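You operate a simulated robot arm through the tools that you are given. There is no shell and no other tool. Be economical: measure what you need, move in short steps, check, and stop when the job is done.

Carry out the task below with a simulated robot arm. There is one attempt and no reset: what you move stays moved.

JOB
Switch the wash tank off and drain it into the waste pail.
Fine: pail lid up and spout over it before the red valve opens; valve shut, spout parked, lid shut at the end. Where these are worked on the way, their far stop is far enough and under half their travel is too little: drain spout, pail lid.

Only the result counts: the job must be done as asked and must still hold three seconds after the hand-in. Knocking over, shifting, dropping, spilling or breaking anything else fails it. Lids that push on must go on centred and level and be pressed home; caps that screw on are set level and turned clockwise until they are tight.

ROBOT AND FRAMES
A 7-joint arm with a three-finger gripper, on a carriage that runs on a rail from [-2.402, -0.002] to [0.078, 0] (x, y) and turns from -147 to 186 degrees about z. Base frame: it is fixed where the carriage stands at the start and does not move with it; the origin is on the floor, on the carriage's upright axis, x ahead of it, y to its left, z up. Readings come in m, degrees, newtons and seconds.
With the tool pointing down near the work surface it reaches from about 0.1 to 0.7 m from the robot's upright axis, wherever it stands. Its first joint turns from -115.0 to 115.0 degrees. Places, roughly: blue valve lever [0.4, 0.3, 0.7]; drain spout [0, 0.5, 0.6]; filter clamp [0.6, 0.4, 1]; heat selector [0.6, 0.3, 0.7]; lift selector [0.6, 0.3, 0.8]; pail lid [-0.2, 0.6, 0.6]; red valve lever [0.1, 0.3, 0.7]; shake selector [0.7, 0.3, 0.7]; tank main switch [0.5, 0.3, 0.7]; wash timer [0.8, 0.3, 0.7]. Payload 2.69 kg.
The tool frame sits at the grasp point between the pads (the TCP): z along the fingers, y along the line on which they close. The tips reach 0.03 m beyond it. The gripper opens to 0.128 m. The gripper's body begins 0.117 m behind the TCP.
Orientation is told as [roll, pitch, yaw] about the base's x, y, z axes, in that order, counted from this pose: with the fingers straight down and closing along the base's y, the tool's x points along the base's -x, its y along +y and its z along -z.

CONTROLS
- The arm moves only by the tool play_rows. Its argument "plan" is a list of rows, each a list of 3 entries, a list of its own where there are three numbers: the shift along the tool's x, y, z in m, then the turn, a rotation vector about the tool's x, y, z in degrees, then the gripper command, from -1 (shut) to 1 (fully open), values between in proportion. In form: [[[x, y, z], [ax, ay, az], jaw], ...]. A call has 1 to 20 rows; each row shifts and turns the commanded pose from where the row before left it, along the tool's axes as they then stand. Each row takes 0.2 s and may step no farther than 0.05 m and 8.6 degrees from the row before; otherwise, or with a gripper value out of range, the whole call is refused. A pose out of reach is approached as far as the arm can. The call stops where the force on the tool passes 90 N (or 10 N more than at its start, if that is more) or the arm is blocked; 0.2 s more then pass. Each finger halts on what it meets, pressing with about 30 N; the grip force reading is that of the motor and also rises with nothing between the fingers. The clock runs only during rows and for 0.2 s after the last one: add rows that do not move to give the fingers time. It gives the time, the measured TCP pose, the force on the tool (base axes), the opening and the grip force at its end, in the units of the frame above (readings bear some noise), with the torque about the TCP (base axes, N m) and any sound that the robot's microphone picked up.
- Cameras (640 x 400 px; columns grow to the right, rows downward): "scene" is now at [-0.0428, 0.2218, 1.5382]; the picture's right is [0.95, -0.30, 0.00], its down [-0.28, -0.89, -0.36] and it looks along [0.11, 0.35, -0.93] (base axes); focal length 261 px, centre (320, 200). "wrist" rides on the gripper at [0.058, 0.054, -0.131] in the tool frame; the picture's right is [-0.68, 0.74, 0.00], its down [-0.62, -0.57, -0.55] and it looks along [-0.40, -0.37, 0.84] (tool axes); focal length 234 px, centre (320, 200). There is no depth. A picture from a camera that has moved, and an enlarged one, comes with that camera's place and axes in the base frame and with its lens.
- snapshot(camera): a new picture of that camera. No time passes.
- lift_body(by): slides the trunk up (or, below 0, down) by that many m; the arm and the scene camera ride with it, the base frame stays. It gives what a move gives, with no picture.
- roll_base(legs): drives the robot by 1 to 6 legs, each [ahead, left, turn to the left] in m, m and degrees, along the robot's own axes; the way and the turn of a leg run together, so that a leg with both is an arc; at most 1.5 m and 180 degrees a leg. The arm and the cameras ride along, it lands a little off, and it stops where it bumps. It keeps to its track: a leg is cut to what the track allows. It gives what a move gives.
- turn_head(pan, tilt): turns the head with the scene camera to pan (to the left, within 155 degrees either way) and tilt (down, from -29 to 69), counted from straight ahead of the robot. It gives what a move gives.
- inspect(camera, box): a new picture of the part [left, top, right, bottom] of that camera's present view, enlarged. No time passes.
- finish_job(): hands the job in; it is judged then, once.

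Work in short steps. Places have to be worked out from the pictures, the camera data and where the tool is seen: move nearer, look again, correct. Check each grasp and each placing, and mend what went wrong. You have 120 turns and 82 pictures in all, those below and enlarged ones among them. Open the gripper and draw the arm clear of the work before you hand the job in, unless the task says otherwise; then end with one line.

The tools are called after "Request:" as name(argument=value, ...) on one line, values as JSON. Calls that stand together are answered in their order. play_rows: Moves the arm, as the interface text tells. Its arguments: {"type":"object","properties":{"plan":{"type":"array","items":{"type":"array"}}},"required":["plan"]} The other tools are called the same way: lift_body (by) slides the trunk up or down; roll_base (legs) drives the base; turn_head (pan, tilt) turns the head that bears the scene camera; snapshot (camera) takes a picture; inspect (camera, box) takes an enlarged picture of a part of a camera's view; finish_job () hands the job in.

At the start:

```text
clock: 0.0
tcp_pos: [0.1073, 0.4138, 1.0577]
tool_rot: [0.0, -0.1, 0.1]
wrist_force: [0.5, -0.4, -0.8]
moment: [0.01, 0.04, 0.0]
gripper_width: 0.1281
gripper_force: 0.0
trunk travel left (down, up): [-0.725, 0.265]
robot x, y, heading: [-0.0033, -0.0022, -0.1]
head pan, tilt: [72.5, 68.8]
```

scene: 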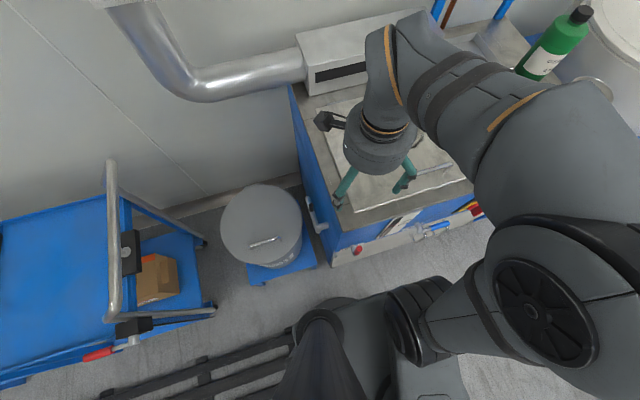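
wrist: 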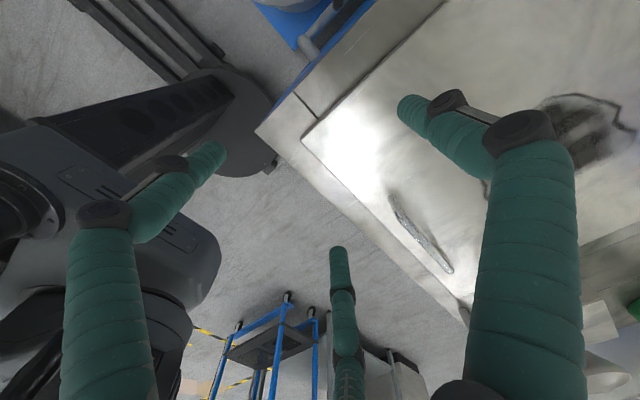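

The scene view is mostly hidden by the arm, so I turn the head to see the front panel and zoom in on the pail and spout.

Request:
inspect(camera="scene", box=[200, 150, 360, 290])

Request:
inspect(camera="scene", box=[320, 160, 520, 285])

```text
2.86 times, centred on (280, 220) of scene
camera zoom: at [-0.0428, 0.2218, 1.5382], right [0.95, -0.3, 0.0], down [-0.28, -0.89, -0.36], along [0.11, 0.35, -0.93], focal length 745 px, centre (434, 143)
```

zoom: 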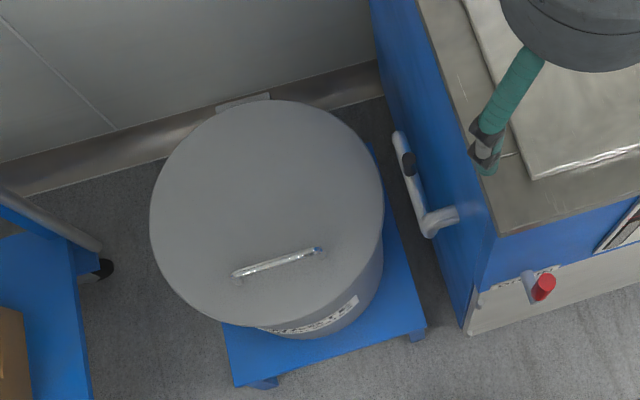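

```text
3.20 times, centred on (420, 222) of scene
camera zoom: at [-0.0428, 0.2218, 1.5382], right [0.95, -0.3, 0.0], down [-0.28, -0.89, -0.36], along [0.11, 0.35, -0.93], focal length 835 px, centre (0, 128)
```

zoom: 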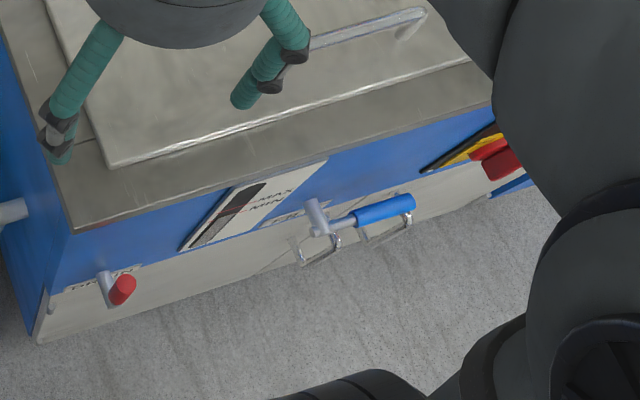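

Next I look right along the panel with the head.

Request:
turn_head(pan=25, tilt=50)

Request:
snapshot(camera="scene")

```text
clock: 1.1
tcp_pos: [0.1074, 0.4155, 1.0582]
tool_rot: [-0.1, 0.0, 0.0]
wrist_force: [0.0, -0.5, -0.1]
moment: [0.02, 0.02, -0.03]
gripper_width: 0.128
gripper_force: 0.0
trunk travel left (down, up): [-0.725, 0.265]
robot x, y, heading: [-0.001, -0.0002, -0.3]
head pan, tilt: [25.0, 50.0]
```

```text
77 pictures are left
camera scene: at [0.0101, 0.2011, 1.5601], right [0.42, -0.91, 0.0], down [-0.69, -0.32, -0.64], along [0.58, 0.27, -0.77], focal length 261 px, centre (320, 200)
```

scene: 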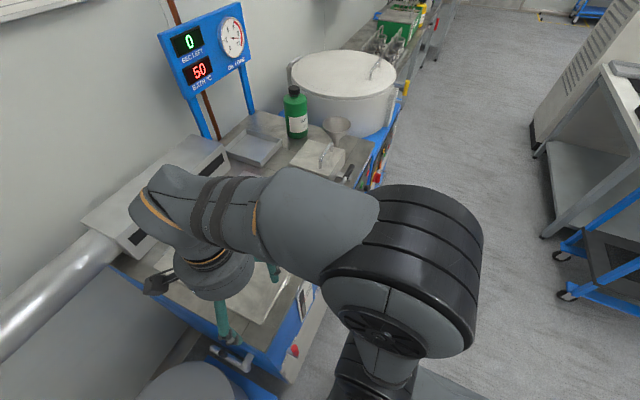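

The head stays on one side and the elbow hides the panel, so I bring the tool round in front of the panel, pointing at it, to look with the wrist camera.

Request:
play_rows(plan=[[[-0.03, -0.028, 0], [0, 0, 0], 1], [[-0.03, -0.028, 0], [0, 0, 0], 1], [[-0.03, -0.028, 0], [0, 0, 0], 1], [[-0.03, -0.028, 0], [0, 0, 0], 1], [[-0.03, -0.028, 0], [0, 0, 0], 1], [[-0.03, -0.028, 0], [0, 0, 0], 1], [[-0.03, -0.028, 0], [0, 0, 0], 1], [[-0.03, -0.028, 0], [0, 0, 0], 1], [[-0.03, -0.028, 0], [0, 0, 0], 1], [[-0.03, -0.028, 0], [0, 0, 0], 1]])

Request:
play_rows(plan=[[[0, 0, 0], [-8.2, 0, 0], 1], [[0, 0, 0], [-8.2, 0, 0], 1], [[0, 0, 0], [-8.2, 0, 0], 1], [[0, 0, 0], [-8.2, 0, 0], 1], [[0, 0, 0], [-8.2, 0, 0], 1], [[0, 0, 0], [-8.2, 0, 0], 1], [[0, 0, 0], [-8.2, 0, 0], 1], [[0, 0, 0], [-8.2, 0, 0], 1], [[0, 0, 0], [-8.2, 0, 0], 1], [[0, 0, 0], [-8.2, 0, 0], 1], [[0, 0, 0], [-8, 0, 0], 1]])

Request:
snapshot(camera="wrist")

Request:
snapshot(camera="scene")

```text
clock: 3.4
tcp_pos: [0.4085, 0.1324, 1.0567]
tool_rot: [0.0, -0.1, -0.1]
wrist_force: [0.1, 0.2, 0.3]
moment: [0.01, 0.02, -0.02]
gripper_width: 0.1281
gripper_force: 0.0
trunk travel left (down, up): [-0.725, 0.265]
robot x, y, heading: [-0.0003, -0.0006, -0.1]
head pan, tilt: [25.0, 50.0]
```

```text
clock: 5.8
tcp_pos: [0.4078, 0.1317, 1.0568]
tool_rot: [90.1, 0.1, 0.0]
wrist_force: [0.3, 0.2, 0.2]
moment: [0.0, -0.01, 0.02]
gripper_width: 0.128
gripper_force: 0.0
trunk travel left (down, up): [-0.725, 0.265]
robot x, y, heading: [-0.0012, -0.0003, -0.2]
head pan, tilt: [25.0, 50.0]
```

```text
76 pictures are left
camera wrist: at [0.3491, 0.0029, 1.11], right [0.68, 0.0, 0.74], down [0.61, -0.55, -0.57], along [0.41, 0.84, -0.37], focal length 234 px, centre (320, 200)
```

wrist: 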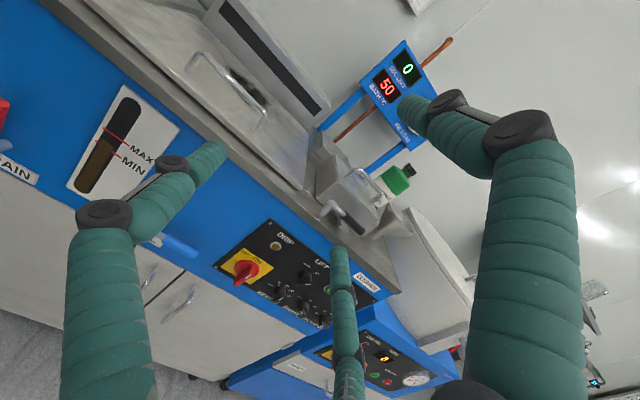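

```text
75 pictures are left
camera scene: at [0.0112, 0.2007, 1.5602], right [0.42, -0.91, 0.0], down [-0.69, -0.32, -0.64], along [0.58, 0.27, -0.77], focal length 261 px, centre (320, 200)
```

scene: 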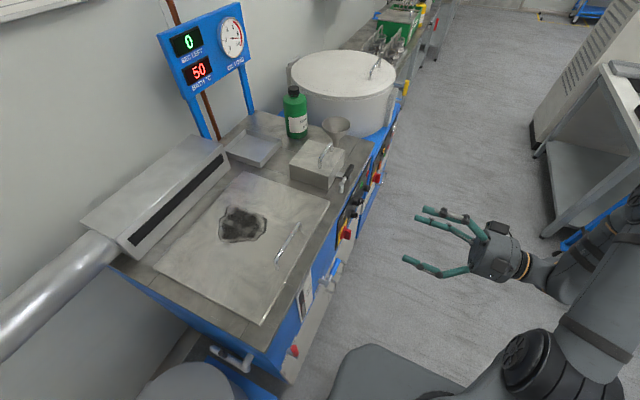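

The panel is in view. I zoom on the main switch and on the red valve.

Request:
inspect(camera="wrist", box=[200, 210, 360, 310])

Request:
inspect(camera="scene", box=[190, 180, 390, 400])

```text
4.00 times, centred on (280, 260) of wrist
camera zoom: at [0.3491, 0.0029, 1.11], right [0.68, 0.0, 0.74], down [0.61, -0.55, -0.57], along [0.41, 0.84, -0.37], focal length 937 px, centre (480, -40)
```

zoom: 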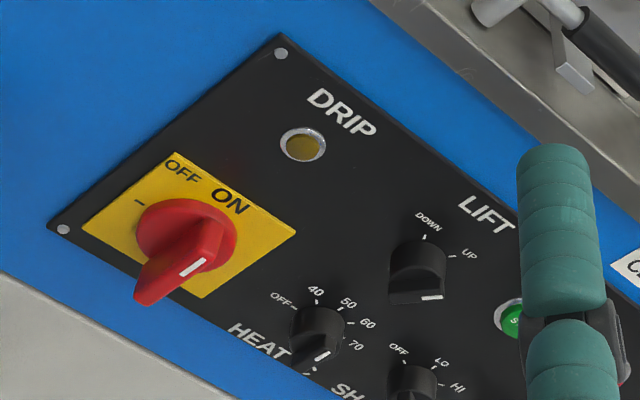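

```text
1.82 times, centred on (290, 290) of scene
camera zoom: at [0.0112, 0.2007, 1.5602], right [0.42, -0.91, 0.0], down [-0.69, -0.32, -0.64], along [0.58, 0.27, -0.77], focal length 474 px, centre (374, 36)
```

zoom: 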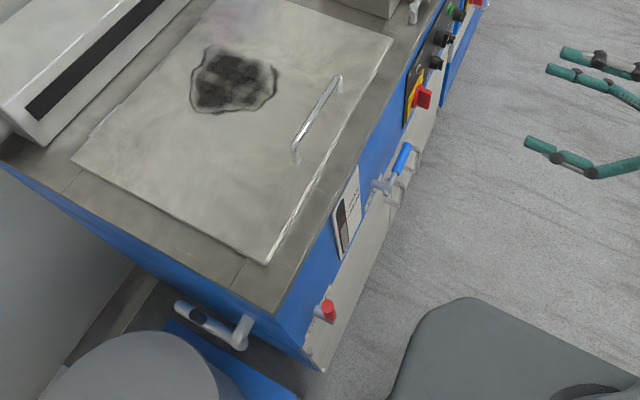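

The main switch points at ON (12 o'clock), with OFF at 9 o'clock, so it needs a quarter turn counter-clockwise. I move in front of it with the jaws closing along x.

Request:
play_rows(plan=[[[-0.02, -0.04, 0], [0, 0, 8.2], 0.2], [[0.017, -0.042, 0], [0, 0, 8.2], 0.0], [[0, 0, 0], [0, 0, 8.2], 0.0], [[0, 0, 0], [0, 0, 8.2], 0.0], [[0, 0, 0], [0, 0, 8.2], 0.0], [[0, 0, 0], [0, 0, 8.2], 0.0], [[0, 0, 0], [0, 0, 8.2], 0.0], [[0, 0, 0], [0, 0, 8.2], 0.0], [[0, 0, 0], [0, 0, 8.2], 0.0], [[0, 0, 0], [0, 0, 8.2], 0.0], [[0, 0, 0], [0, 0, 8.0], 0.0], [[-0.03, 0.03, 0], [0, 0, 0], 0], [[-0.03, 0.03, 0], [0, 0, 0], 0], [[-0.03, 0.03, 0], [0, 0, 0], 0], [[-0.03, 0.02, 0], [0, 0, 0], 0], [[-0.03, 0, 0], [0, 0, 0], 0], [[-0.03, 0, 0], [0, 0, 0], 0]])

Request:
snapshot(camera="wrist")

```text
clock: 9.3
tcp_pos: [0.5145, 0.1351, 0.7989]
tool_rot: [-103.0, 89.8, 167.0]
wrist_force: [-0.3, 0.6, -0.5]
moment: [0.01, 0.01, 0.0]
gripper_width: 0.0638
gripper_force: 0.0
trunk travel left (down, up): [-0.725, 0.265]
robot x, y, heading: [0.0016, -0.003, 0.1]
head pan, tilt: [25.0, 50.0]
```

```text
72 pictures are left
camera wrist: at [0.5681, 0.0041, 0.8562], right [0.74, 0.0, -0.68], down [-0.57, -0.55, -0.62], along [-0.37, 0.84, -0.4], focal length 234 px, centre (320, 200)
```

wrist: 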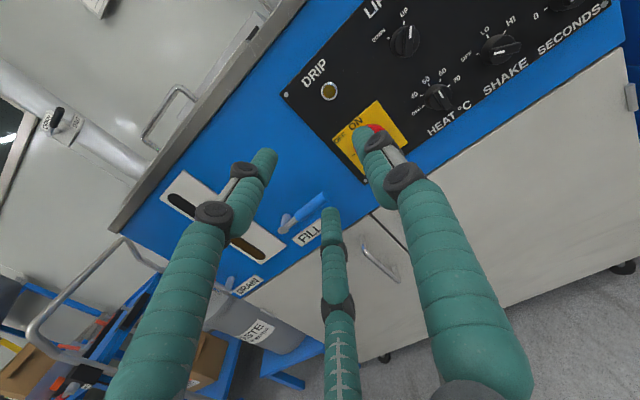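

Triangulating the yellow plate puts the main switch near (0.546, 0.366, 0.712). I align in front of it with the jaws wider and look again.

Request:
play_rows(plan=[[[-0.04, 0.015, 0], [0, 0, 0], 0.5], [[-0.04, 0.016, 0], [0, 0, 0], 0.5], [[-0.006, 0, 0], [0, 0, 0], 0.5], [[0, 0, 0], [0, 0, 0], 0.5]])

Request:
inspect(camera="wrist", box=[220, 40, 460, 240])

Request:
turn_head(pan=15, tilt=52)

Request:
inspect(camera="scene", box=[200, 100, 520, 300])

```text
clock: 10.3
tcp_pos: [0.5418, 0.1355, 0.7141]
tool_rot: [-115.2, 89.9, 155.0]
wrist_force: [0.4, 0.5, 0.1]
moment: [0.01, 0.03, -0.01]
gripper_width: 0.0963
gripper_force: 0.1
out of reach, approached as far as the arm can: row 3
trunk travel left (down, up): [-0.725, 0.265]
robot x, y, heading: [0.0017, -0.0012, 0.2]
head pan, tilt: [25.0, 50.0]
```

```text
2.00 times, centred on (340, 140) of wrist
camera zoom: at [0.5959, 0.0052, 0.7717], right [0.74, 0.0, -0.68], down [-0.57, -0.55, -0.62], along [-0.37, 0.84, -0.4], focal length 468 px, centre (280, 320)
```

zoom: 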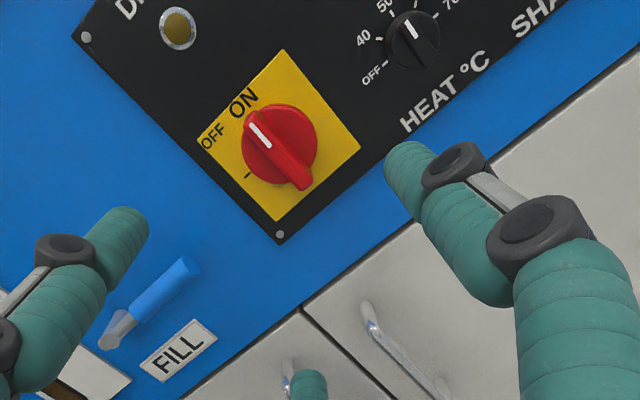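

```text
clock: 11.1
tcp_pos: [0.5425, 0.1348, 0.7148]
tool_rot: [-6.5, 89.9, -96.6]
wrist_force: [-0.1, 0.3, -0.2]
moment: [-0.01, 0.03, -0.03]
gripper_width: 0.0962
gripper_force: 0.1
trunk travel left (down, up): [-0.725, 0.265]
robot x, y, heading: [0.0003, -0.0, 0.1]
head pan, tilt: [15.0, 52.0]
```

```text
2.00 times, centred on (360, 200) of scene
camera zoom: at [0.0129, 0.188, 1.5575], right [0.26, -0.97, 0.0], down [-0.76, -0.2, -0.62], along [0.59, 0.16, -0.79], focal length 522 px, centre (240, 200)
```

zoom: 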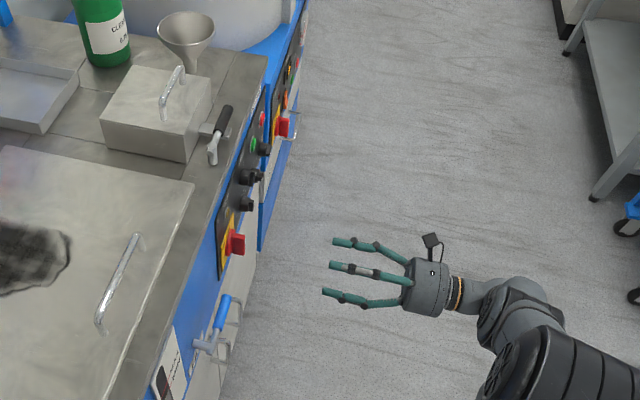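

The switch is at about (0.544, 0.365, 0.714), with the bar vertical (ON). The arm is at its reach limit, so I lower the trunk while raising the arm by the same amount.

Request:
lift_body(by=-0.2)

Request:
play_rows(plan=[[[0.04, 0, 0], [0, 0, 0], 0.2], [[0.04, 0, 0], [0, 0, 0], 0.2], [[0.04, 0, 0], [0, 0, 0], 0.2], [[0.04, 0, 0], [0, 0, 0], 0.2], [[0.04, 0, 0.0], [0, 0, 0], 0.2], [[0, 0, 0.04], [0, 0, 0], 0.2], [[0, 0, 0.04], [0, 0, 0], 0.2]])

Request:
snapshot(camera="wrist")

Request:
snapshot(camera="scene")

```text
clock: 13.2
tcp_pos: [0.5423, 0.1348, 0.5138]
tool_rot: [50.3, 90.0, -39.6]
wrist_force: [0.0, -0.5, 0.6]
moment: [0.01, -0.01, 0.02]
gripper_width: 0.0963
gripper_force: 0.1
trunk travel left (down, up): [-0.525, 0.465]
robot x, y, heading: [-0.0004, 0.0006, -0.0]
head pan, tilt: [15.0, 52.0]
```

```text
clock: 14.8
tcp_pos: [0.543, 0.2153, 0.7146]
tool_rot: [22.8, 90.1, -67.2]
wrist_force: [0.5, 0.7, 0.3]
moment: [0.0, 0.01, 0.02]
gripper_width: 0.0763
gripper_force: 0.1
trunk travel left (down, up): [-0.525, 0.465]
robot x, y, heading: [-0.0027, 0.0031, 0.1]
head pan, tilt: [15.0, 52.0]
```

```text
69 pictures are left
camera wrist: at [0.5964, 0.0845, 0.7721], right [0.74, 0.0, -0.68], down [-0.57, -0.55, -0.62], along [-0.37, 0.84, -0.4], focal length 234 px, centre (320, 200)
```

wrist: 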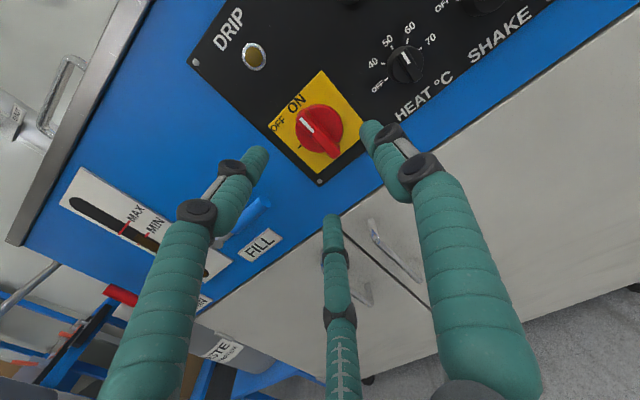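

```text
68 pictures are left
camera scene: at [0.013, 0.1884, 1.3574], right [0.26, -0.97, 0.0], down [-0.76, -0.2, -0.62], along [0.59, 0.16, -0.79], focal length 261 px, centre (320, 200)
```

scene: 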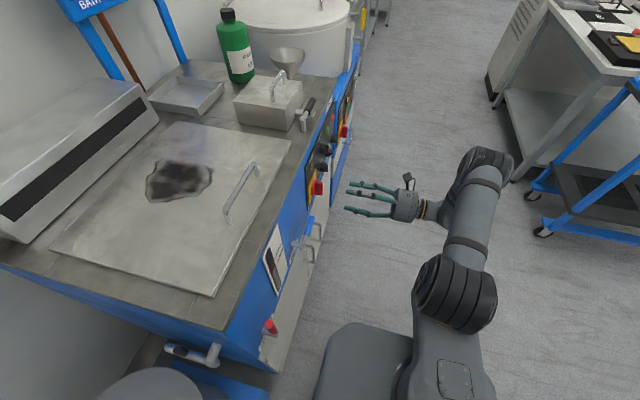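

The switch is centred between the jaws. I advance in small steps.

Request:
play_rows(plan=[[[0, 0, 0.03], [0, 0, 0], 0.1], [[0, 0, 0.03], [0, 0, 0], 0.1], [[0, 0, 0.01], [0, 0, 0], 0.1], [[0, 0, 0.01], [0, 0, 0], 0.1]])

Request:
snapshot(camera="wrist")

Request:
inspect(camera="scene", box=[250, 100, 450, 240])

```text
clock: 15.8
tcp_pos: [0.5423, 0.2957, 0.7142]
tool_rot: [-14.7, 90.0, -104.8]
wrist_force: [-0.3, 0.4, -0.2]
moment: [-0.01, 0.04, 0.01]
gripper_width: 0.0705
gripper_force: 0.1
trunk travel left (down, up): [-0.525, 0.465]
robot x, y, heading: [-0.0005, 0.0009, 0.2]
head pan, tilt: [15.0, 52.0]
```

```text
67 pictures are left
camera wrist: at [0.5955, 0.1663, 0.7715], right [0.74, 0.0, -0.68], down [-0.56, -0.55, -0.62], along [-0.37, 0.84, -0.4], focal length 234 px, centre (320, 200)
```

wrist: 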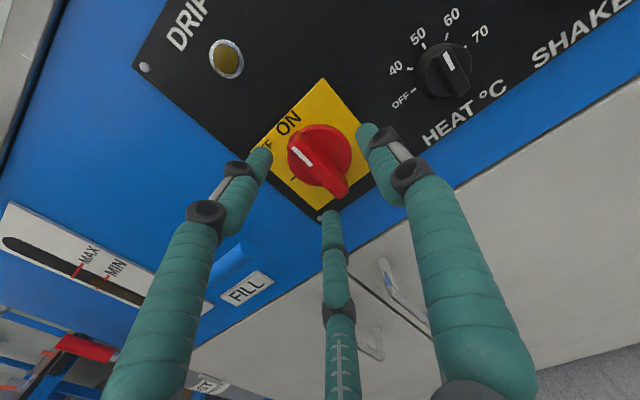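

```text
2.86 times, centred on (350, 170) of scene
camera zoom: at [0.0129, 0.188, 1.3575], right [0.26, -0.97, 0.0], down [-0.76, -0.2, -0.62], along [0.59, 0.16, -0.79], focal length 745 px, centre (234, 286)
```

zoom: 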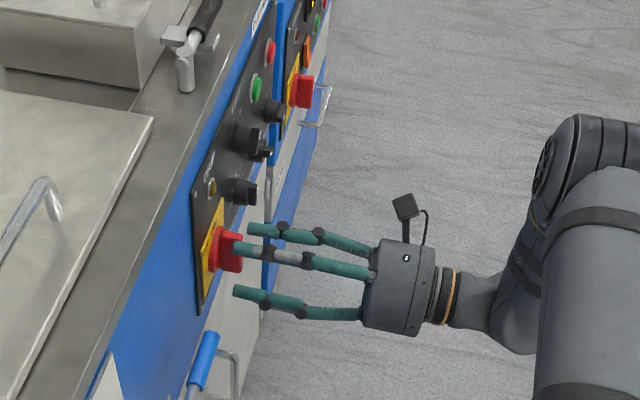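

Tips are level with the bar front; I go 2 cm deeper and close.

Request:
play_rows(plan=[[[0, 0, 0.01], [0, 0, 0], 0.1], [[0, 0, 0.008], [0, 0, 0], 0.1], [[0, 0, 0], [0, 0, 0], -0.6], [[0, 0, 0], [0, 0, 0], -0.8], [[0, 0, 0], [0, 0, 0], -1], [[0, 0, 0], [0, 0, 0], -1], [[0, 0, 0], [0, 0, 0], -1]])

Request:
snapshot(camera="wrist")

```text
clock: 17.4
tcp_pos: [0.5374, 0.3155, 0.7137]
tool_rot: [11.4, 90.0, -77.9]
wrist_force: [-20.4, -3.4, -2.2]
moment: [-0.06, -0.02, 0.06]
gripper_width: 0.0226
gripper_force: 27.3
trunk travel left (down, up): [-0.525, 0.465]
robot x, y, heading: [-0.0006, -0.0026, 0.2]
head pan, tilt: [15.0, 52.0]
```

```text
65 pictures are left
camera wrist: at [0.5927, 0.1854, 0.7713], right [0.74, 0.01, -0.68], down [-0.56, -0.56, -0.61], along [-0.38, 0.83, -0.41], focal length 234 px, centre (320, 200)
```

wrist: 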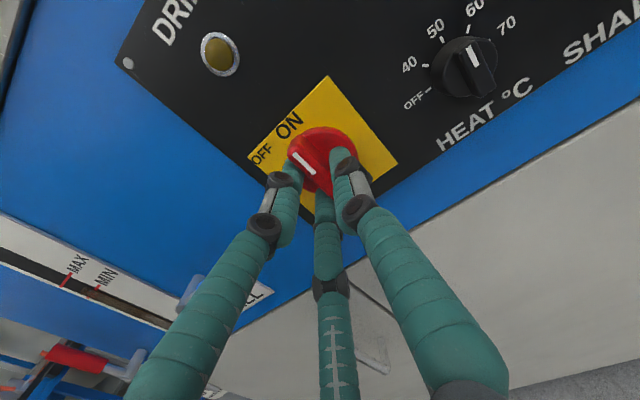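

Gripped, at 22.6 mm opening. I ease off the side force by shifting −x about 5 mm, then turn counter-clockwise (−tool z).

Request:
play_rows(plan=[[[0, -0.005, 0], [0, 0, 0], -1], [[0, 0, 0], [0, 0, -8], -1], [[0, 0, 0], [0, 0, -8], -1], [[0, 0, 0], [0, 0, -8], -1], [[0, 0, 0], [0, 0, -8], -1], [[0, 0, 0], [0, 0, -8], -1]])

Request:
snapshot(camera="wrist")

```text
clock: 18.8
tcp_pos: [0.5391, 0.3145, 0.7112]
tool_rot: [89.6, 49.9, -0.3]
wrist_force: [6.4, 16.7, -23.0]
moment: [-0.22, 0.1, -0.1]
gripper_width: 0.0216
gripper_force: 45.3
trunk travel left (down, up): [-0.525, 0.465]
robot x, y, heading: [0.0013, 0.0014, 0.0]
head pan, tilt: [15.0, 52.0]
```

```text
64 pictures are left
camera wrist: at [0.5429, 0.1851, 0.7899], right [1.0, 0.0, -0.04], down [-0.04, -0.55, -0.83], along [-0.02, 0.83, -0.55], focal length 234 px, centre (320, 200)
```

wrist: 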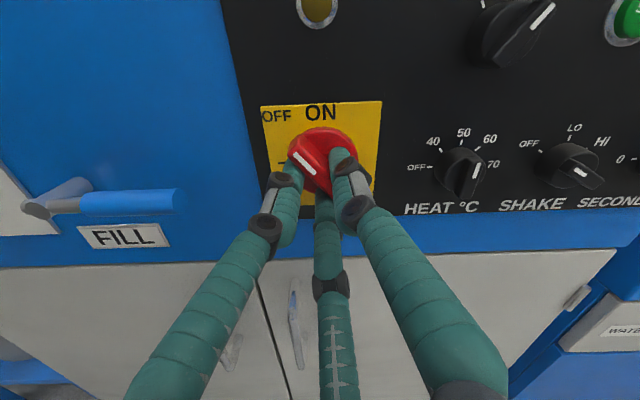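

Turning works and the knob is halfway to OFF. I continue to 90° and slightly past.

Request:
play_rows(plan=[[[0, 0, 0], [0, 0, -8], -1], [[0, 0, 0], [0, 0, -8], -1], [[0, 0, 0], [0, 0, -8], -1], [[0, 0, 0], [0, 0, -8], -1], [[0, 0, 0], [0, 0, -8], -1], [[0, 0, 0], [0, 0, -8], -1]])

Request:
inspect(camera="wrist", box=[200, 60, 460, 240])

```text
clock: 20.2
tcp_pos: [0.5433, 0.315, 0.7108]
tool_rot: [89.8, 2.1, -0.5]
wrist_force: [27.7, 19.8, -29.8]
moment: [-0.36, 0.12, 0.37]
gripper_width: 0.0218
gripper_force: 45.2
trunk travel left (down, up): [-0.525, 0.465]
robot x, y, heading: [-0.0, -0.0015, 0.1]
head pan, tilt: [15.0, 52.0]
```

```text
2.22 times, centred on (330, 150) of wrist
camera zoom: at [0.4858, 0.1854, 0.7659], right [0.7, 0.0, 0.71], down [0.59, -0.56, -0.59], along [0.4, 0.83, -0.39], focal length 520 px, centre (298, 311)
```

zoom: 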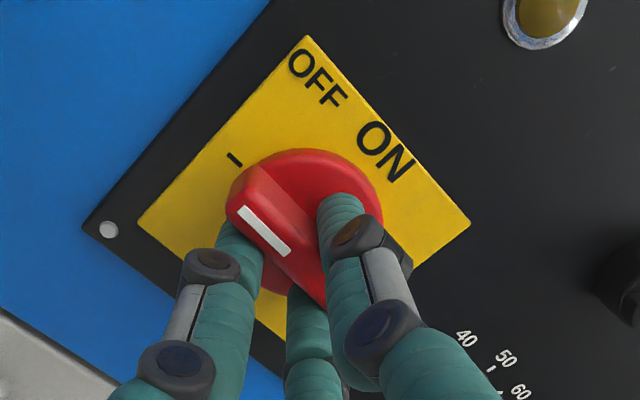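

The mark points to OFF. I release, draw back and verify.

Request:
play_rows(plan=[[[0, 0, 0], [0, 0, 0], -0.2], [[0, 0, 0], [0, 0, 0], -0.2], [[0, 0, 0], [0, 0, 0], -0.2], [[0, 0, -0.03], [0, 0, 0], -0.2], [[0, 0, -0.04], [0, 0, 0], -0.2], [[0, 0, -0.04], [0, 0, 0], -0.2], [[0, 0, -0.04], [0, 0, 0], -0.2], [[0, 0, -0.03], [0, 0, 0], -0.2]])

Request:
snapshot(camera="wrist")

Request:
turn_head(pan=80, tilt=60)

Request:
snapshot(camera="scene")

```text
clock: 22.0
tcp_pos: [0.5368, 0.132, 0.7139]
tool_rot: [90.0, 2.0, 0.1]
wrist_force: [-0.5, 0.5, 0.5]
moment: [-0.02, 0.03, -0.03]
gripper_width: 0.0512
gripper_force: 0.1
trunk travel left (down, up): [-0.525, 0.465]
robot x, y, heading: [0.002, 0.0003, 0.1]
head pan, tilt: [15.0, 52.0]
```

```text
62 pictures are left
camera wrist: at [0.4805, 0.0014, 0.7682], right [0.7, 0.0, 0.71], down [0.6, -0.55, -0.59], along [0.39, 0.84, -0.38], focal length 234 px, centre (320, 200)
```

wrist: 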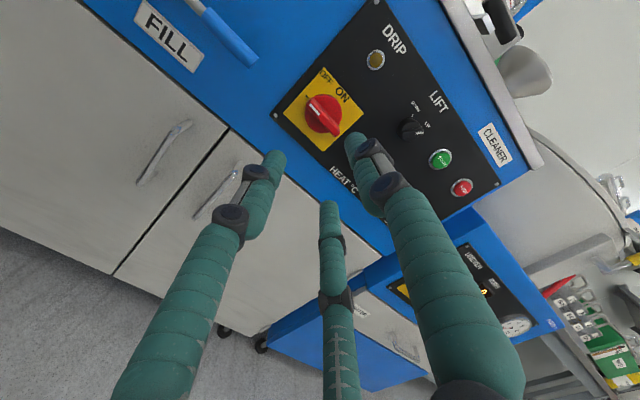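

```text
clock: 23.4
tcp_pos: [0.5371, 0.1324, 0.714]
tool_rot: [90.0, 2.0, 0.0]
wrist_force: [-0.3, 0.0, -0.7]
moment: [-0.03, 0.01, 0.02]
gripper_width: 0.0515
gripper_force: 0.1
trunk travel left (down, up): [-0.525, 0.465]
robot x, y, heading: [0.0012, 0.0022, -0.2]
head pan, tilt: [80.0, 60.0]
```

```text
61 pictures are left
camera scene: at [-0.048, 0.2341, 1.3476], right [0.98, -0.17, 0.0], down [-0.15, -0.85, -0.5], along [0.09, 0.49, -0.87], focal length 261 px, centre (320, 200)
```

scene: 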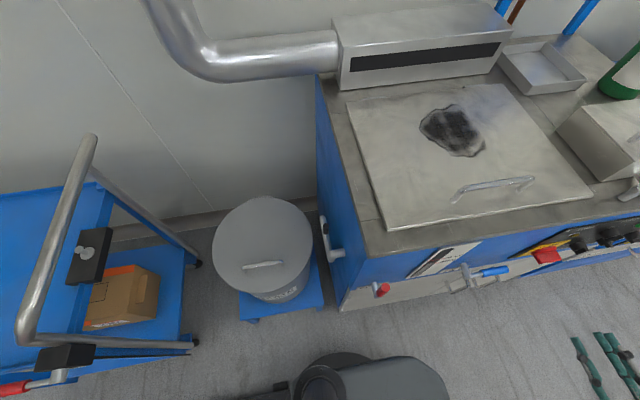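

The main switch is OFF. Now the pail, spout and red valve up close.

Request:
inspect(camera="scene", box=[200, 180, 360, 330])

Request:
inspect(camera="scene", box=[310, 200, 410, 310])

```text
2.67 times, centred on (280, 255) of scene
camera zoom: at [-0.048, 0.2341, 1.3476], right [0.98, -0.17, 0.0], down [-0.15, -0.85, -0.5], along [0.09, 0.49, -0.87], focal length 696 px, centre (427, 53)
```

zoom: 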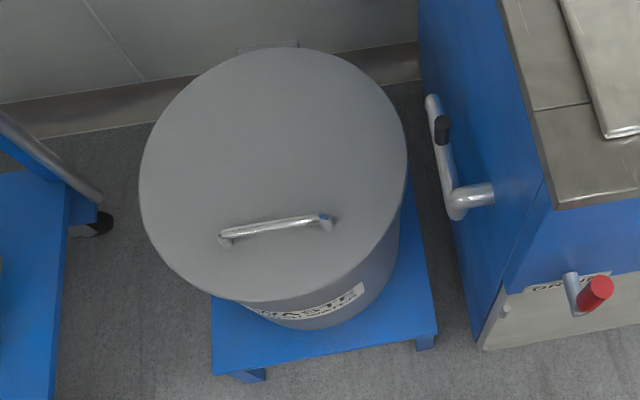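

```text
3.64 times, centred on (360, 255) of scene
camera zoom: at [-0.048, 0.2341, 1.3476], right [0.98, -0.17, 0.0], down [-0.15, -0.85, -0.5], along [0.09, 0.49, -0.87], focal length 949 px, centre (174, 0)
```

zoom: 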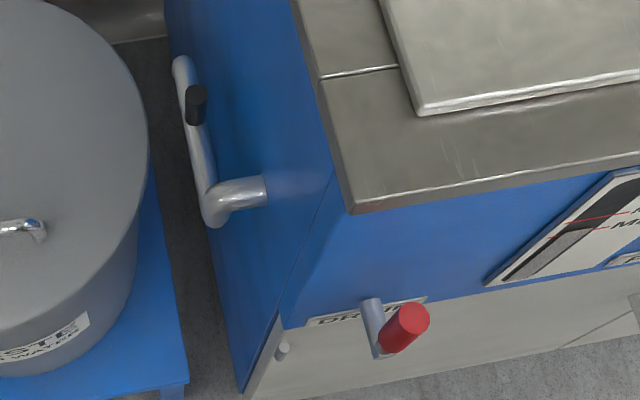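

The spout pivots at about (0.03, 0.46) and is parked along +y with a black knob on it. The pail lid centre is near (−0.175, 0.55), with its handle along x near (−0.17, 0.475) and the hinge at the back. I drive the base 0.3 m back along the rail.

Request:
roll_base(legs=[[-0.3, 0, 0]])

Request:
snapshot(camera="wrist")

Request:
snapshot(camera="scene")

```text
clock: 25.5
tcp_pos: [0.2294, 0.1344, 0.7137]
tool_rot: [90.0, 2.1, 0.2]
wrist_force: [0.0, 0.3, -0.1]
moment: [-0.03, 0.0, 0.01]
gripper_width: 0.0513
gripper_force: 0.1
trunk travel left (down, up): [-0.525, 0.465]
robot x, y, heading: [-0.3076, 0.0028, 0.1]
head pan, tilt: [80.0, 60.0]
```

```text
58 pictures are left
camera wrist: at [0.1725, 0.003, 0.7682], right [0.7, 0.0, 0.71], down [0.6, -0.55, -0.59], along [0.39, 0.84, -0.39], focal length 234 px, centre (320, 200)
```

wrist: 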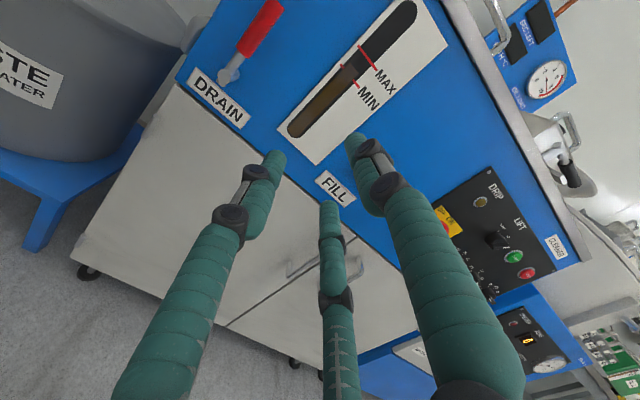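

```text
57 pictures are left
camera scene: at [-0.3568, 0.2337, 1.3476], right [0.99, -0.17, 0.0], down [-0.15, -0.85, -0.5], along [0.09, 0.49, -0.87], focal length 261 px, centre (320, 200)
```

scene: 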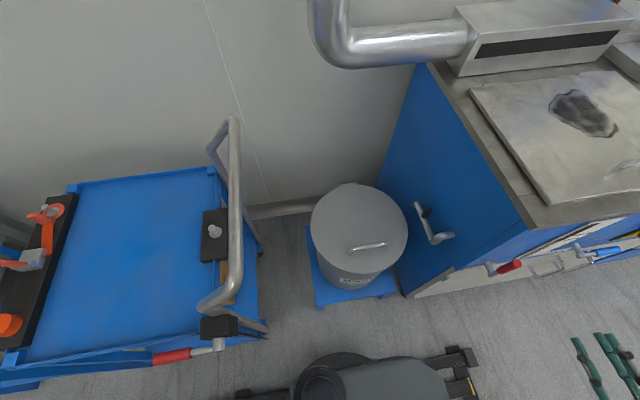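

Triangulated from both views: handle bar (−0.168, 0.473, 0.595), lid top z about 0.567, hinge near y 0.70, spout knob (0.023, 0.53, 0.656). I turn the tool to 45° (pointing forward and down) and bring it in front of the handle.

Request:
play_rows(plan=[[[0, 0, 0], [7.5, 0, -1], 0.2], [[0, 0, 0], [7.5, 0, -1], 0.2], [[0, 0, 0], [7.5, 0, 0], 0.2], [[0, 0, 0], [7.5, 0, 0], 0.2], [[0, 0, 0], [7.5, 0, 0], 0.2], [[0, 0, 0], [7.5, 0, 0], 0.2], [[0.04, 0.004, -0.004], [0, 0, 0], 0.2], [[0.04, 0.004, -0.004], [0, 0, 0], 0.2], [[0.04, 0.004, -0.004], [0, 0, 0], 0.2], [[0.04, 0.004, -0.004], [0, 0, 0], 0.2], [[0.04, 0.004, -0.004], [0, 0, 0], 0.2], [[0.033, 0.026, 0.026], [0, 0, 0], 0.2], [[0.033, 0.026, 0.026], [0, 0, 0], 0.2], [[0.033, 0.026, 0.026], [0, 0, 0], 0.2], [[0.033, 0.026, 0.026], [0, 0, 0], 0.2], [[0.033, 0.026, 0.026], [0, 0, 0], 0.2], [[0.033, 0.026, 0.026], [0, 0, 0], 0.2]])

Request:
snapshot(camera="wrist")

Request:
snapshot(camera="scene")

```text
clock: 29.1
tcp_pos: [-0.0299, 0.2736, 0.753]
tool_rot: [45.0, 0.6, -16.8]
wrist_force: [0.8, -0.1, -0.4]
moment: [0.04, 0.02, 0.01]
gripper_width: 0.0767
gripper_force: 0.2
out of reach, approached as far as the arm can: row 15, 16, 17
trunk travel left (down, up): [-0.525, 0.465]
robot x, y, heading: [-0.3064, -0.0021, 0.1]
head pan, tilt: [80.0, 60.0]
stopped in row 17: the arm was blocked; the commanded pose is now the measured one
```

```text
56 pictures are left
camera wrist: at [-0.1009, 0.2383, 0.8831], right [0.8, 0.3, 0.52], down [0.36, -0.93, -0.02], along [0.48, 0.2, -0.86], focal length 234 px, centre (320, 200)
```

wrist: 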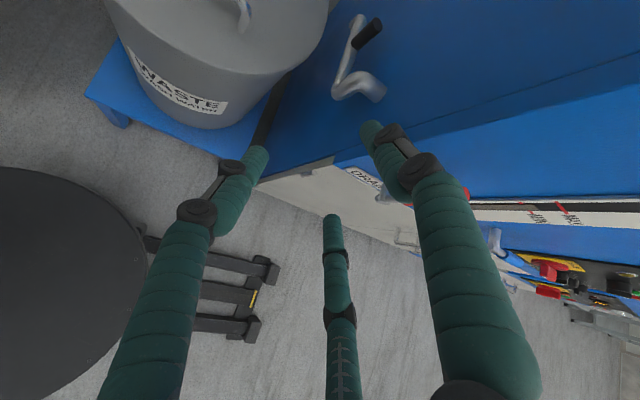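

```text
55 pictures are left
camera scene: at [-0.3559, 0.2332, 1.3472], right [0.99, -0.17, 0.0], down [-0.15, -0.85, -0.5], along [0.09, 0.49, -0.87], focal length 261 px, centre (320, 200)
```

scene: 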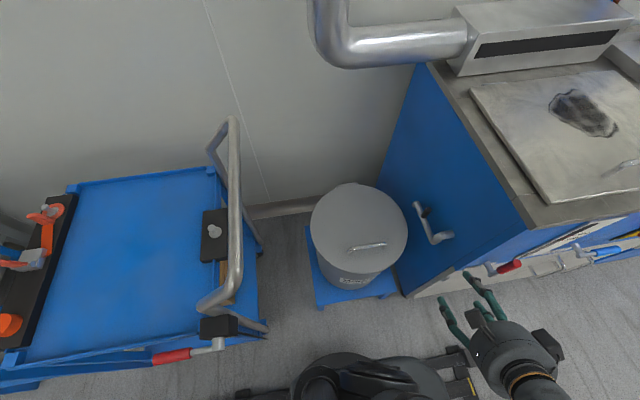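

The arm folds too tightly here. I back the tool off in +x, and roll the base farther back so the lid is at a comfortable reach.

Request:
play_rows(plan=[[[-0.03, 0, -0.01], [0, 0, 0], 0.2], [[-0.03, 0, -0.01], [0, 0, 0], 0.2], [[-0.03, 0, -0.01], [0, 0, 0], 0.2], [[-0.03, 0, -0.01], [0, 0, 0], 0.2], [[-0.03, 0, -0.01], [0, 0, 0], 0.2]])

Request:
roll_base(legs=[[-0.25, 0, 0]])

Request:
snapshot(camera="scene")

```text
clock: 30.3
tcp_pos: [0.1025, 0.2011, 0.7871]
tool_rot: [45.0, 0.4, -16.1]
wrist_force: [-0.1, -0.5, -0.3]
moment: [0.04, 0.01, 0.02]
gripper_width: 0.077
gripper_force: 0.1
trunk travel left (down, up): [-0.525, 0.465]
robot x, y, heading: [-0.3085, -0.0017, 0.0]
head pan, tilt: [80.0, 60.0]
```

```text
clock: 32.2
tcp_pos: [-0.1486, 0.1999, 0.7888]
tool_rot: [45.0, 0.3, -16.4]
wrist_force: [0.0, 0.3, 0.7]
moment: [-0.02, 0.0, 0.01]
gripper_width: 0.0766
gripper_force: 0.0
trunk travel left (down, up): [-0.525, 0.465]
robot x, y, heading: [-0.5597, 0.0001, 0.1]
head pan, tilt: [80.0, 60.0]
```

```text
54 pictures are left
camera scene: at [-0.6078, 0.2336, 1.3476], right [0.98, -0.17, 0.0], down [-0.15, -0.85, -0.5], along [0.09, 0.49, -0.87], focal length 261 px, centre (320, 200)
```

scene: 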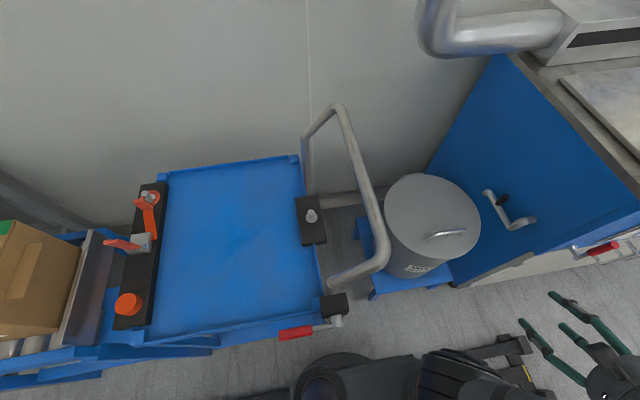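

Now I straighten the tool's yaw and advance to a pre-grasp point in front of and above the handle.

Request:
play_rows(plan=[[[0, 0, 0], [0, 3.9, -3.9], 0.2], [[0, 0, 0], [0, 3.9, -3.9], 0.2], [[0, 0, 0], [0, 3.9, -3.9], 0.2], [[0.004, 0.0113, 0.0368], [0, 0, 0], 0.2], [[0.004, 0.0113, 0.0368], [0, 0, 0], 0.2], [[0.004, 0.0113, 0.0368], [0, 0, 0], 0.2], [[0.004, 0.0113, 0.0368], [0, 0, 0], 0.2], [[0.004, 0.0113, 0.0368], [0, 0, 0], 0.2]])

Request:
snapshot(camera="wrist")

Request:
snapshot(camera="scene")

```text
clock: 34.0
tcp_pos: [-0.1672, 0.3716, 0.6955]
tool_rot: [45.1, 0.3, 0.2]
wrist_force: [0.4, 0.4, 0.0]
moment: [-0.02, 0.04, 0.06]
gripper_width: 0.0766
gripper_force: 0.0
trunk travel left (down, up): [-0.525, 0.465]
robot x, y, heading: [-0.5567, -0.0024, -0.2]
head pan, tilt: [80.0, 60.0]
```

```text
53 pictures are left
camera wrist: at [-0.2264, 0.3173, 0.8256], right [0.68, 0.52, 0.52], down [0.62, -0.79, -0.02], along [0.4, 0.33, -0.86], focal length 234 px, centre (320, 200)
```

wrist: 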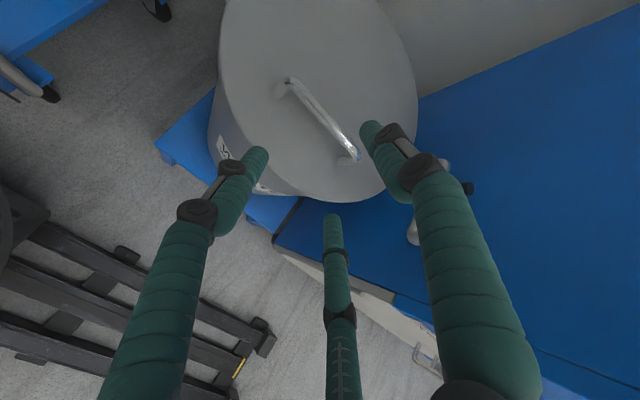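

```text
52 pictures are left
camera scene: at [-0.6074, 0.2339, 1.3475], right [0.98, -0.17, 0.0], down [-0.15, -0.85, -0.5], along [0.09, 0.49, -0.87], focal length 261 px, centre (320, 200)
```

scene: 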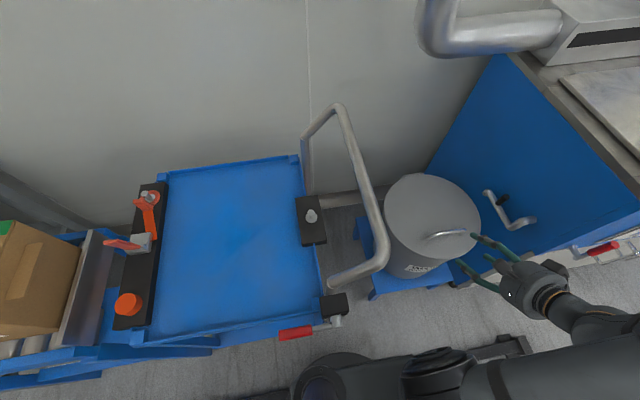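

Handle bar refined to x −0.228..−0.105, y 0.484, z about 0.595. I steepen the tool to 30°, narrow the jaws, and stop 6 cm short.

Request:
play_rows(plan=[[[0, 0, 0], [7.5, 0, 0], -0.4], [[0, 0, 0], [7.5, 0, 0], -0.4], [[0, 0.023, 0.034], [0, 0, 0], -0.4], [[0, 0.023, 0.034], [0, 0, 0], -0.4], [[0, 0, 0], [0, 0, 0], -0.4]])

Request:
snapshot(camera="wrist")

Request:
inspect(camera="scene", box=[370, 160, 550, 300])

```text
clock: 35.2
tcp_pos: [-0.1695, 0.4442, 0.6612]
tool_rot: [30.0, 0.3, 0.2]
wrist_force: [0.1, 0.3, -0.4]
moment: [0.01, 0.02, -0.02]
gripper_width: 0.0384
gripper_force: 0.1
trunk travel left (down, up): [-0.525, 0.465]
robot x, y, heading: [-0.5574, -0.0028, -0.3]
head pan, tilt: [80.0, 60.0]
```

```text
51 pictures are left
camera wrist: at [-0.227, 0.4252, 0.8004], right [0.68, 0.64, 0.37], down [0.62, -0.76, 0.19], along [0.4, 0.1, -0.91], focal length 234 px, centre (320, 200)
```

wrist: 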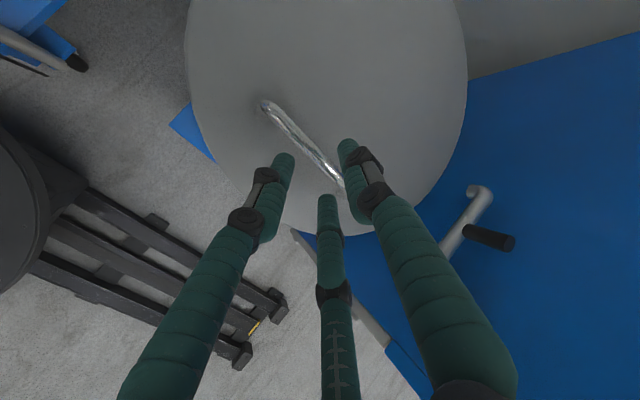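

```text
2.86 times, centred on (460, 230) of scene
camera zoom: at [-0.6074, 0.2337, 1.3476], right [0.98, -0.17, 0.0], down [-0.15, -0.85, -0.5], along [0.09, 0.49, -0.87], focal length 745 px, centre (-80, 114)
```

zoom: 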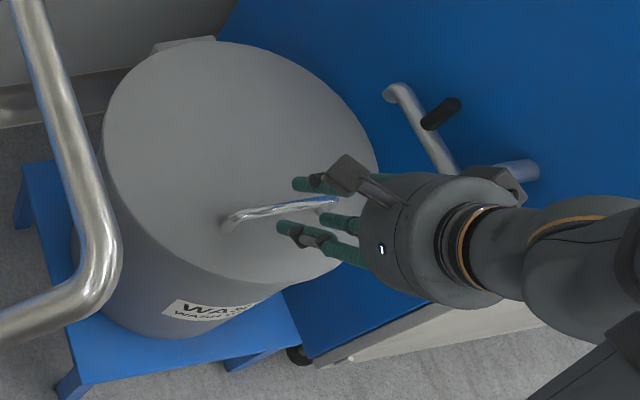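

The handle lies between the single finger and the pair. I advance 6 cm and close.

Request:
play_rows(plan=[[[0, 0, 0.025], [0, 0, 0], -0.4], [[0, 0, 0.02], [0, 0, 0], -0.4], [[0, 0, 0.013], [0, 0, 0], -0.4]])

Request:
snapshot(camera="wrist")

```text
clock: 36.0
tcp_pos: [-0.1678, 0.4708, 0.615]
tool_rot: [30.4, 0.2, 0.0]
wrist_force: [-3.6, -18.2, 32.6]
moment: [-0.66, 0.38, 0.11]
gripper_width: 0.0385
gripper_force: 0.1
trunk travel left (down, up): [-0.525, 0.465]
robot x, y, heading: [-0.5607, -0.0004, -0.1]
head pan, tilt: [80.0, 60.0]
```

```text
49 pictures are left
camera wrist: at [-0.227, 0.4517, 0.7547], right [0.68, 0.63, 0.37], down [0.62, -0.77, 0.19], along [0.4, 0.1, -0.91], focal length 234 px, centre (320, 200)
```

wrist: 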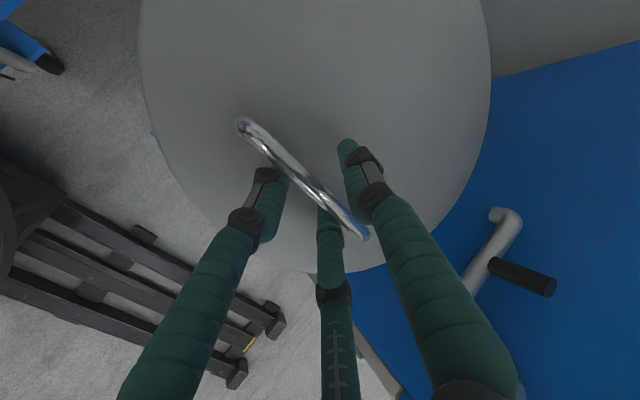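

The fingertips just touched the lid (37 N). I back off 4 mm and close on the bar.

Request:
play_rows(plan=[[[0, 0, -0.01], [0, 0, 0], -0.4], [[0, 0, 0], [0, 0, 0], -1], [[0, 0, 0], [0, 0, 0], -1], [[0, 0, 0], [0, 0, 0], -1]])

Request:
snapshot(camera="wrist")

```text
clock: 37.0
tcp_pos: [-0.1708, 0.4676, 0.6192]
tool_rot: [30.0, 0.4, 0.4]
wrist_force: [-5.7, -9.5, -0.4]
moment: [0.04, 0.09, 0.15]
gripper_width: 0.0192
gripper_force: 30.3
trunk travel left (down, up): [-0.525, 0.465]
robot x, y, heading: [-0.5603, 0.0033, 0.2]
head pan, tilt: [80.0, 60.0]
```

```text
48 pictures are left
camera wrist: at [-0.2288, 0.4481, 0.7596], right [0.68, 0.64, 0.36], down [0.62, -0.76, 0.19], along [0.4, 0.1, -0.91], focal length 234 px, centre (320, 200)
```

wrist: 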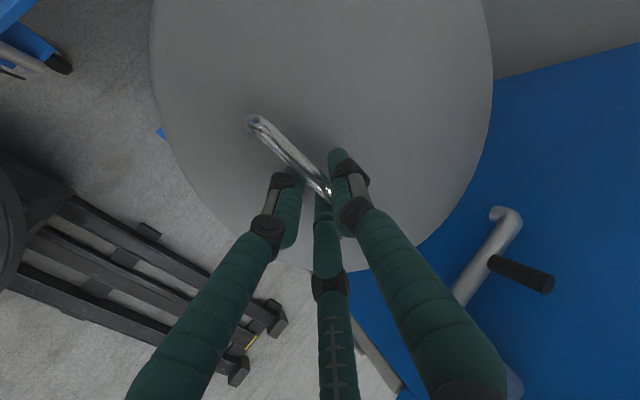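

Gripped. I lift along the arc about the hinge (y about 0.70), first 20°.

Request:
play_rows(plan=[[[0, 0.0142, -0.0138], [0, 0, 0], -1], [[0, 0.0142, -0.0138], [0, 0, 0], -1], [[0, 0.0164, -0.0111], [0, 0, 0], -1], [[0, 0.0164, -0.0111], [0, 0, 0], -1]])

Request:
snapshot(camera="scene")

```text
clock: 38.0
tcp_pos: [-0.1712, 0.4963, 0.6952]
tool_rot: [30.2, 0.4, 0.3]
wrist_force: [-7.5, 7.5, -5.4]
moment: [-0.02, -0.19, 0.0]
gripper_width: 0.019
gripper_force: 43.5
trunk travel left (down, up): [-0.525, 0.465]
robot x, y, heading: [-0.5581, -0.0007, -0.0]
head pan, tilt: [80.0, 60.0]
```

```text
47 pictures are left
camera scene: at [-0.608, 0.2351, 1.3471], right [0.98, -0.17, 0.0], down [-0.15, -0.85, -0.5], along [0.09, 0.49, -0.87], focal length 261 px, centre (320, 200)
```

scene: 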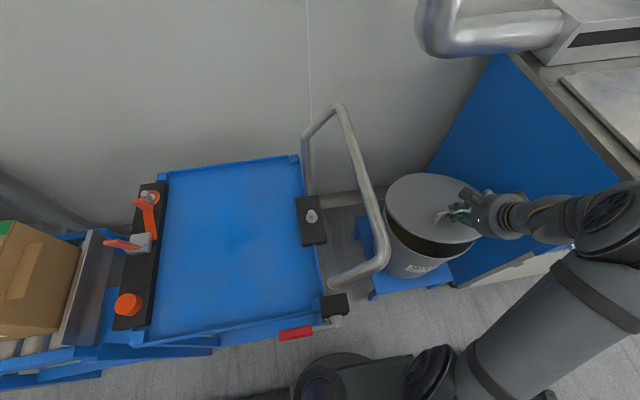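

The lid rises freely. I continue to about 50°.

Request:
play_rows(plan=[[[0, 0.0181, -0.008], [0, 0, 0], -1], [[0, 0.0181, -0.008], [0, 0, 0], -1], [[0, 0.0192, -0.0048], [0, 0, 0], -1], [[0, 0.0192, -0.0048], [0, 0, 0], -1], [[0, 0.0197, -0.0014], [0, 0, 0], -1], [[0, 0.0197, -0.0014], [0, 0, 0], -1]])

Request:
snapshot(camera="scene")

Request:
snapshot(camera="wrist")

```text
clock: 39.4
tcp_pos: [-0.1712, 0.5812, 0.7813]
tool_rot: [30.2, 0.2, 0.3]
wrist_force: [-11.0, -5.9, 9.7]
moment: [0.04, -0.03, 0.08]
gripper_width: 0.0192
gripper_force: 43.6
trunk travel left (down, up): [-0.525, 0.465]
robot x, y, heading: [-0.5569, -0.0016, -0.1]
head pan, tilt: [80.0, 60.0]
```

```text
46 pictures are left
camera scene: at [-0.6097, 0.2315, 1.348], right [0.98, -0.17, 0.0], down [-0.15, -0.85, -0.5], along [0.09, 0.49, -0.87], focal length 261 px, centre (320, 200)
```

scene: 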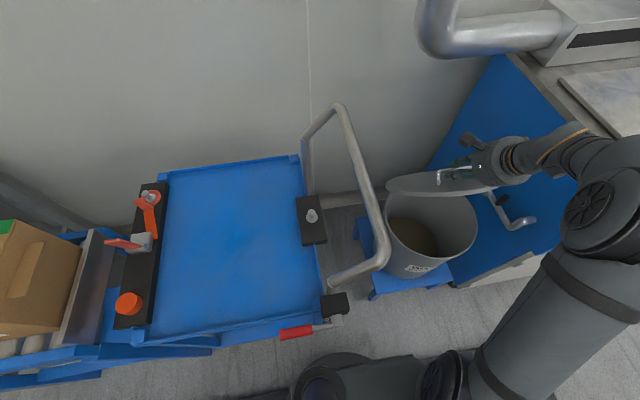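

```text
45 pictures are left
camera wrist: at [-0.229, 0.5615, 0.9202], right [0.68, 0.64, 0.37], down [0.62, -0.76, 0.19], along [0.4, 0.1, -0.91], focal length 234 px, centre (320, 200)
```

wrist: 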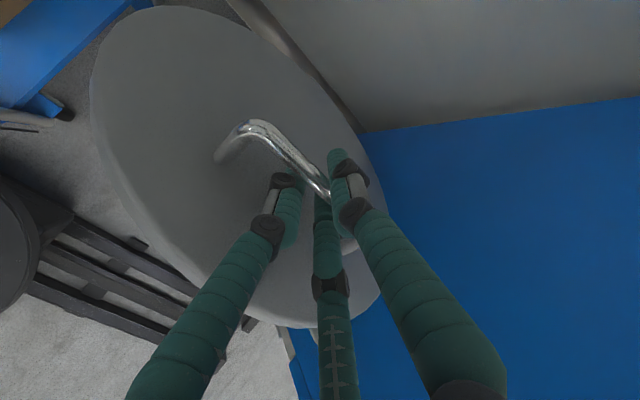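

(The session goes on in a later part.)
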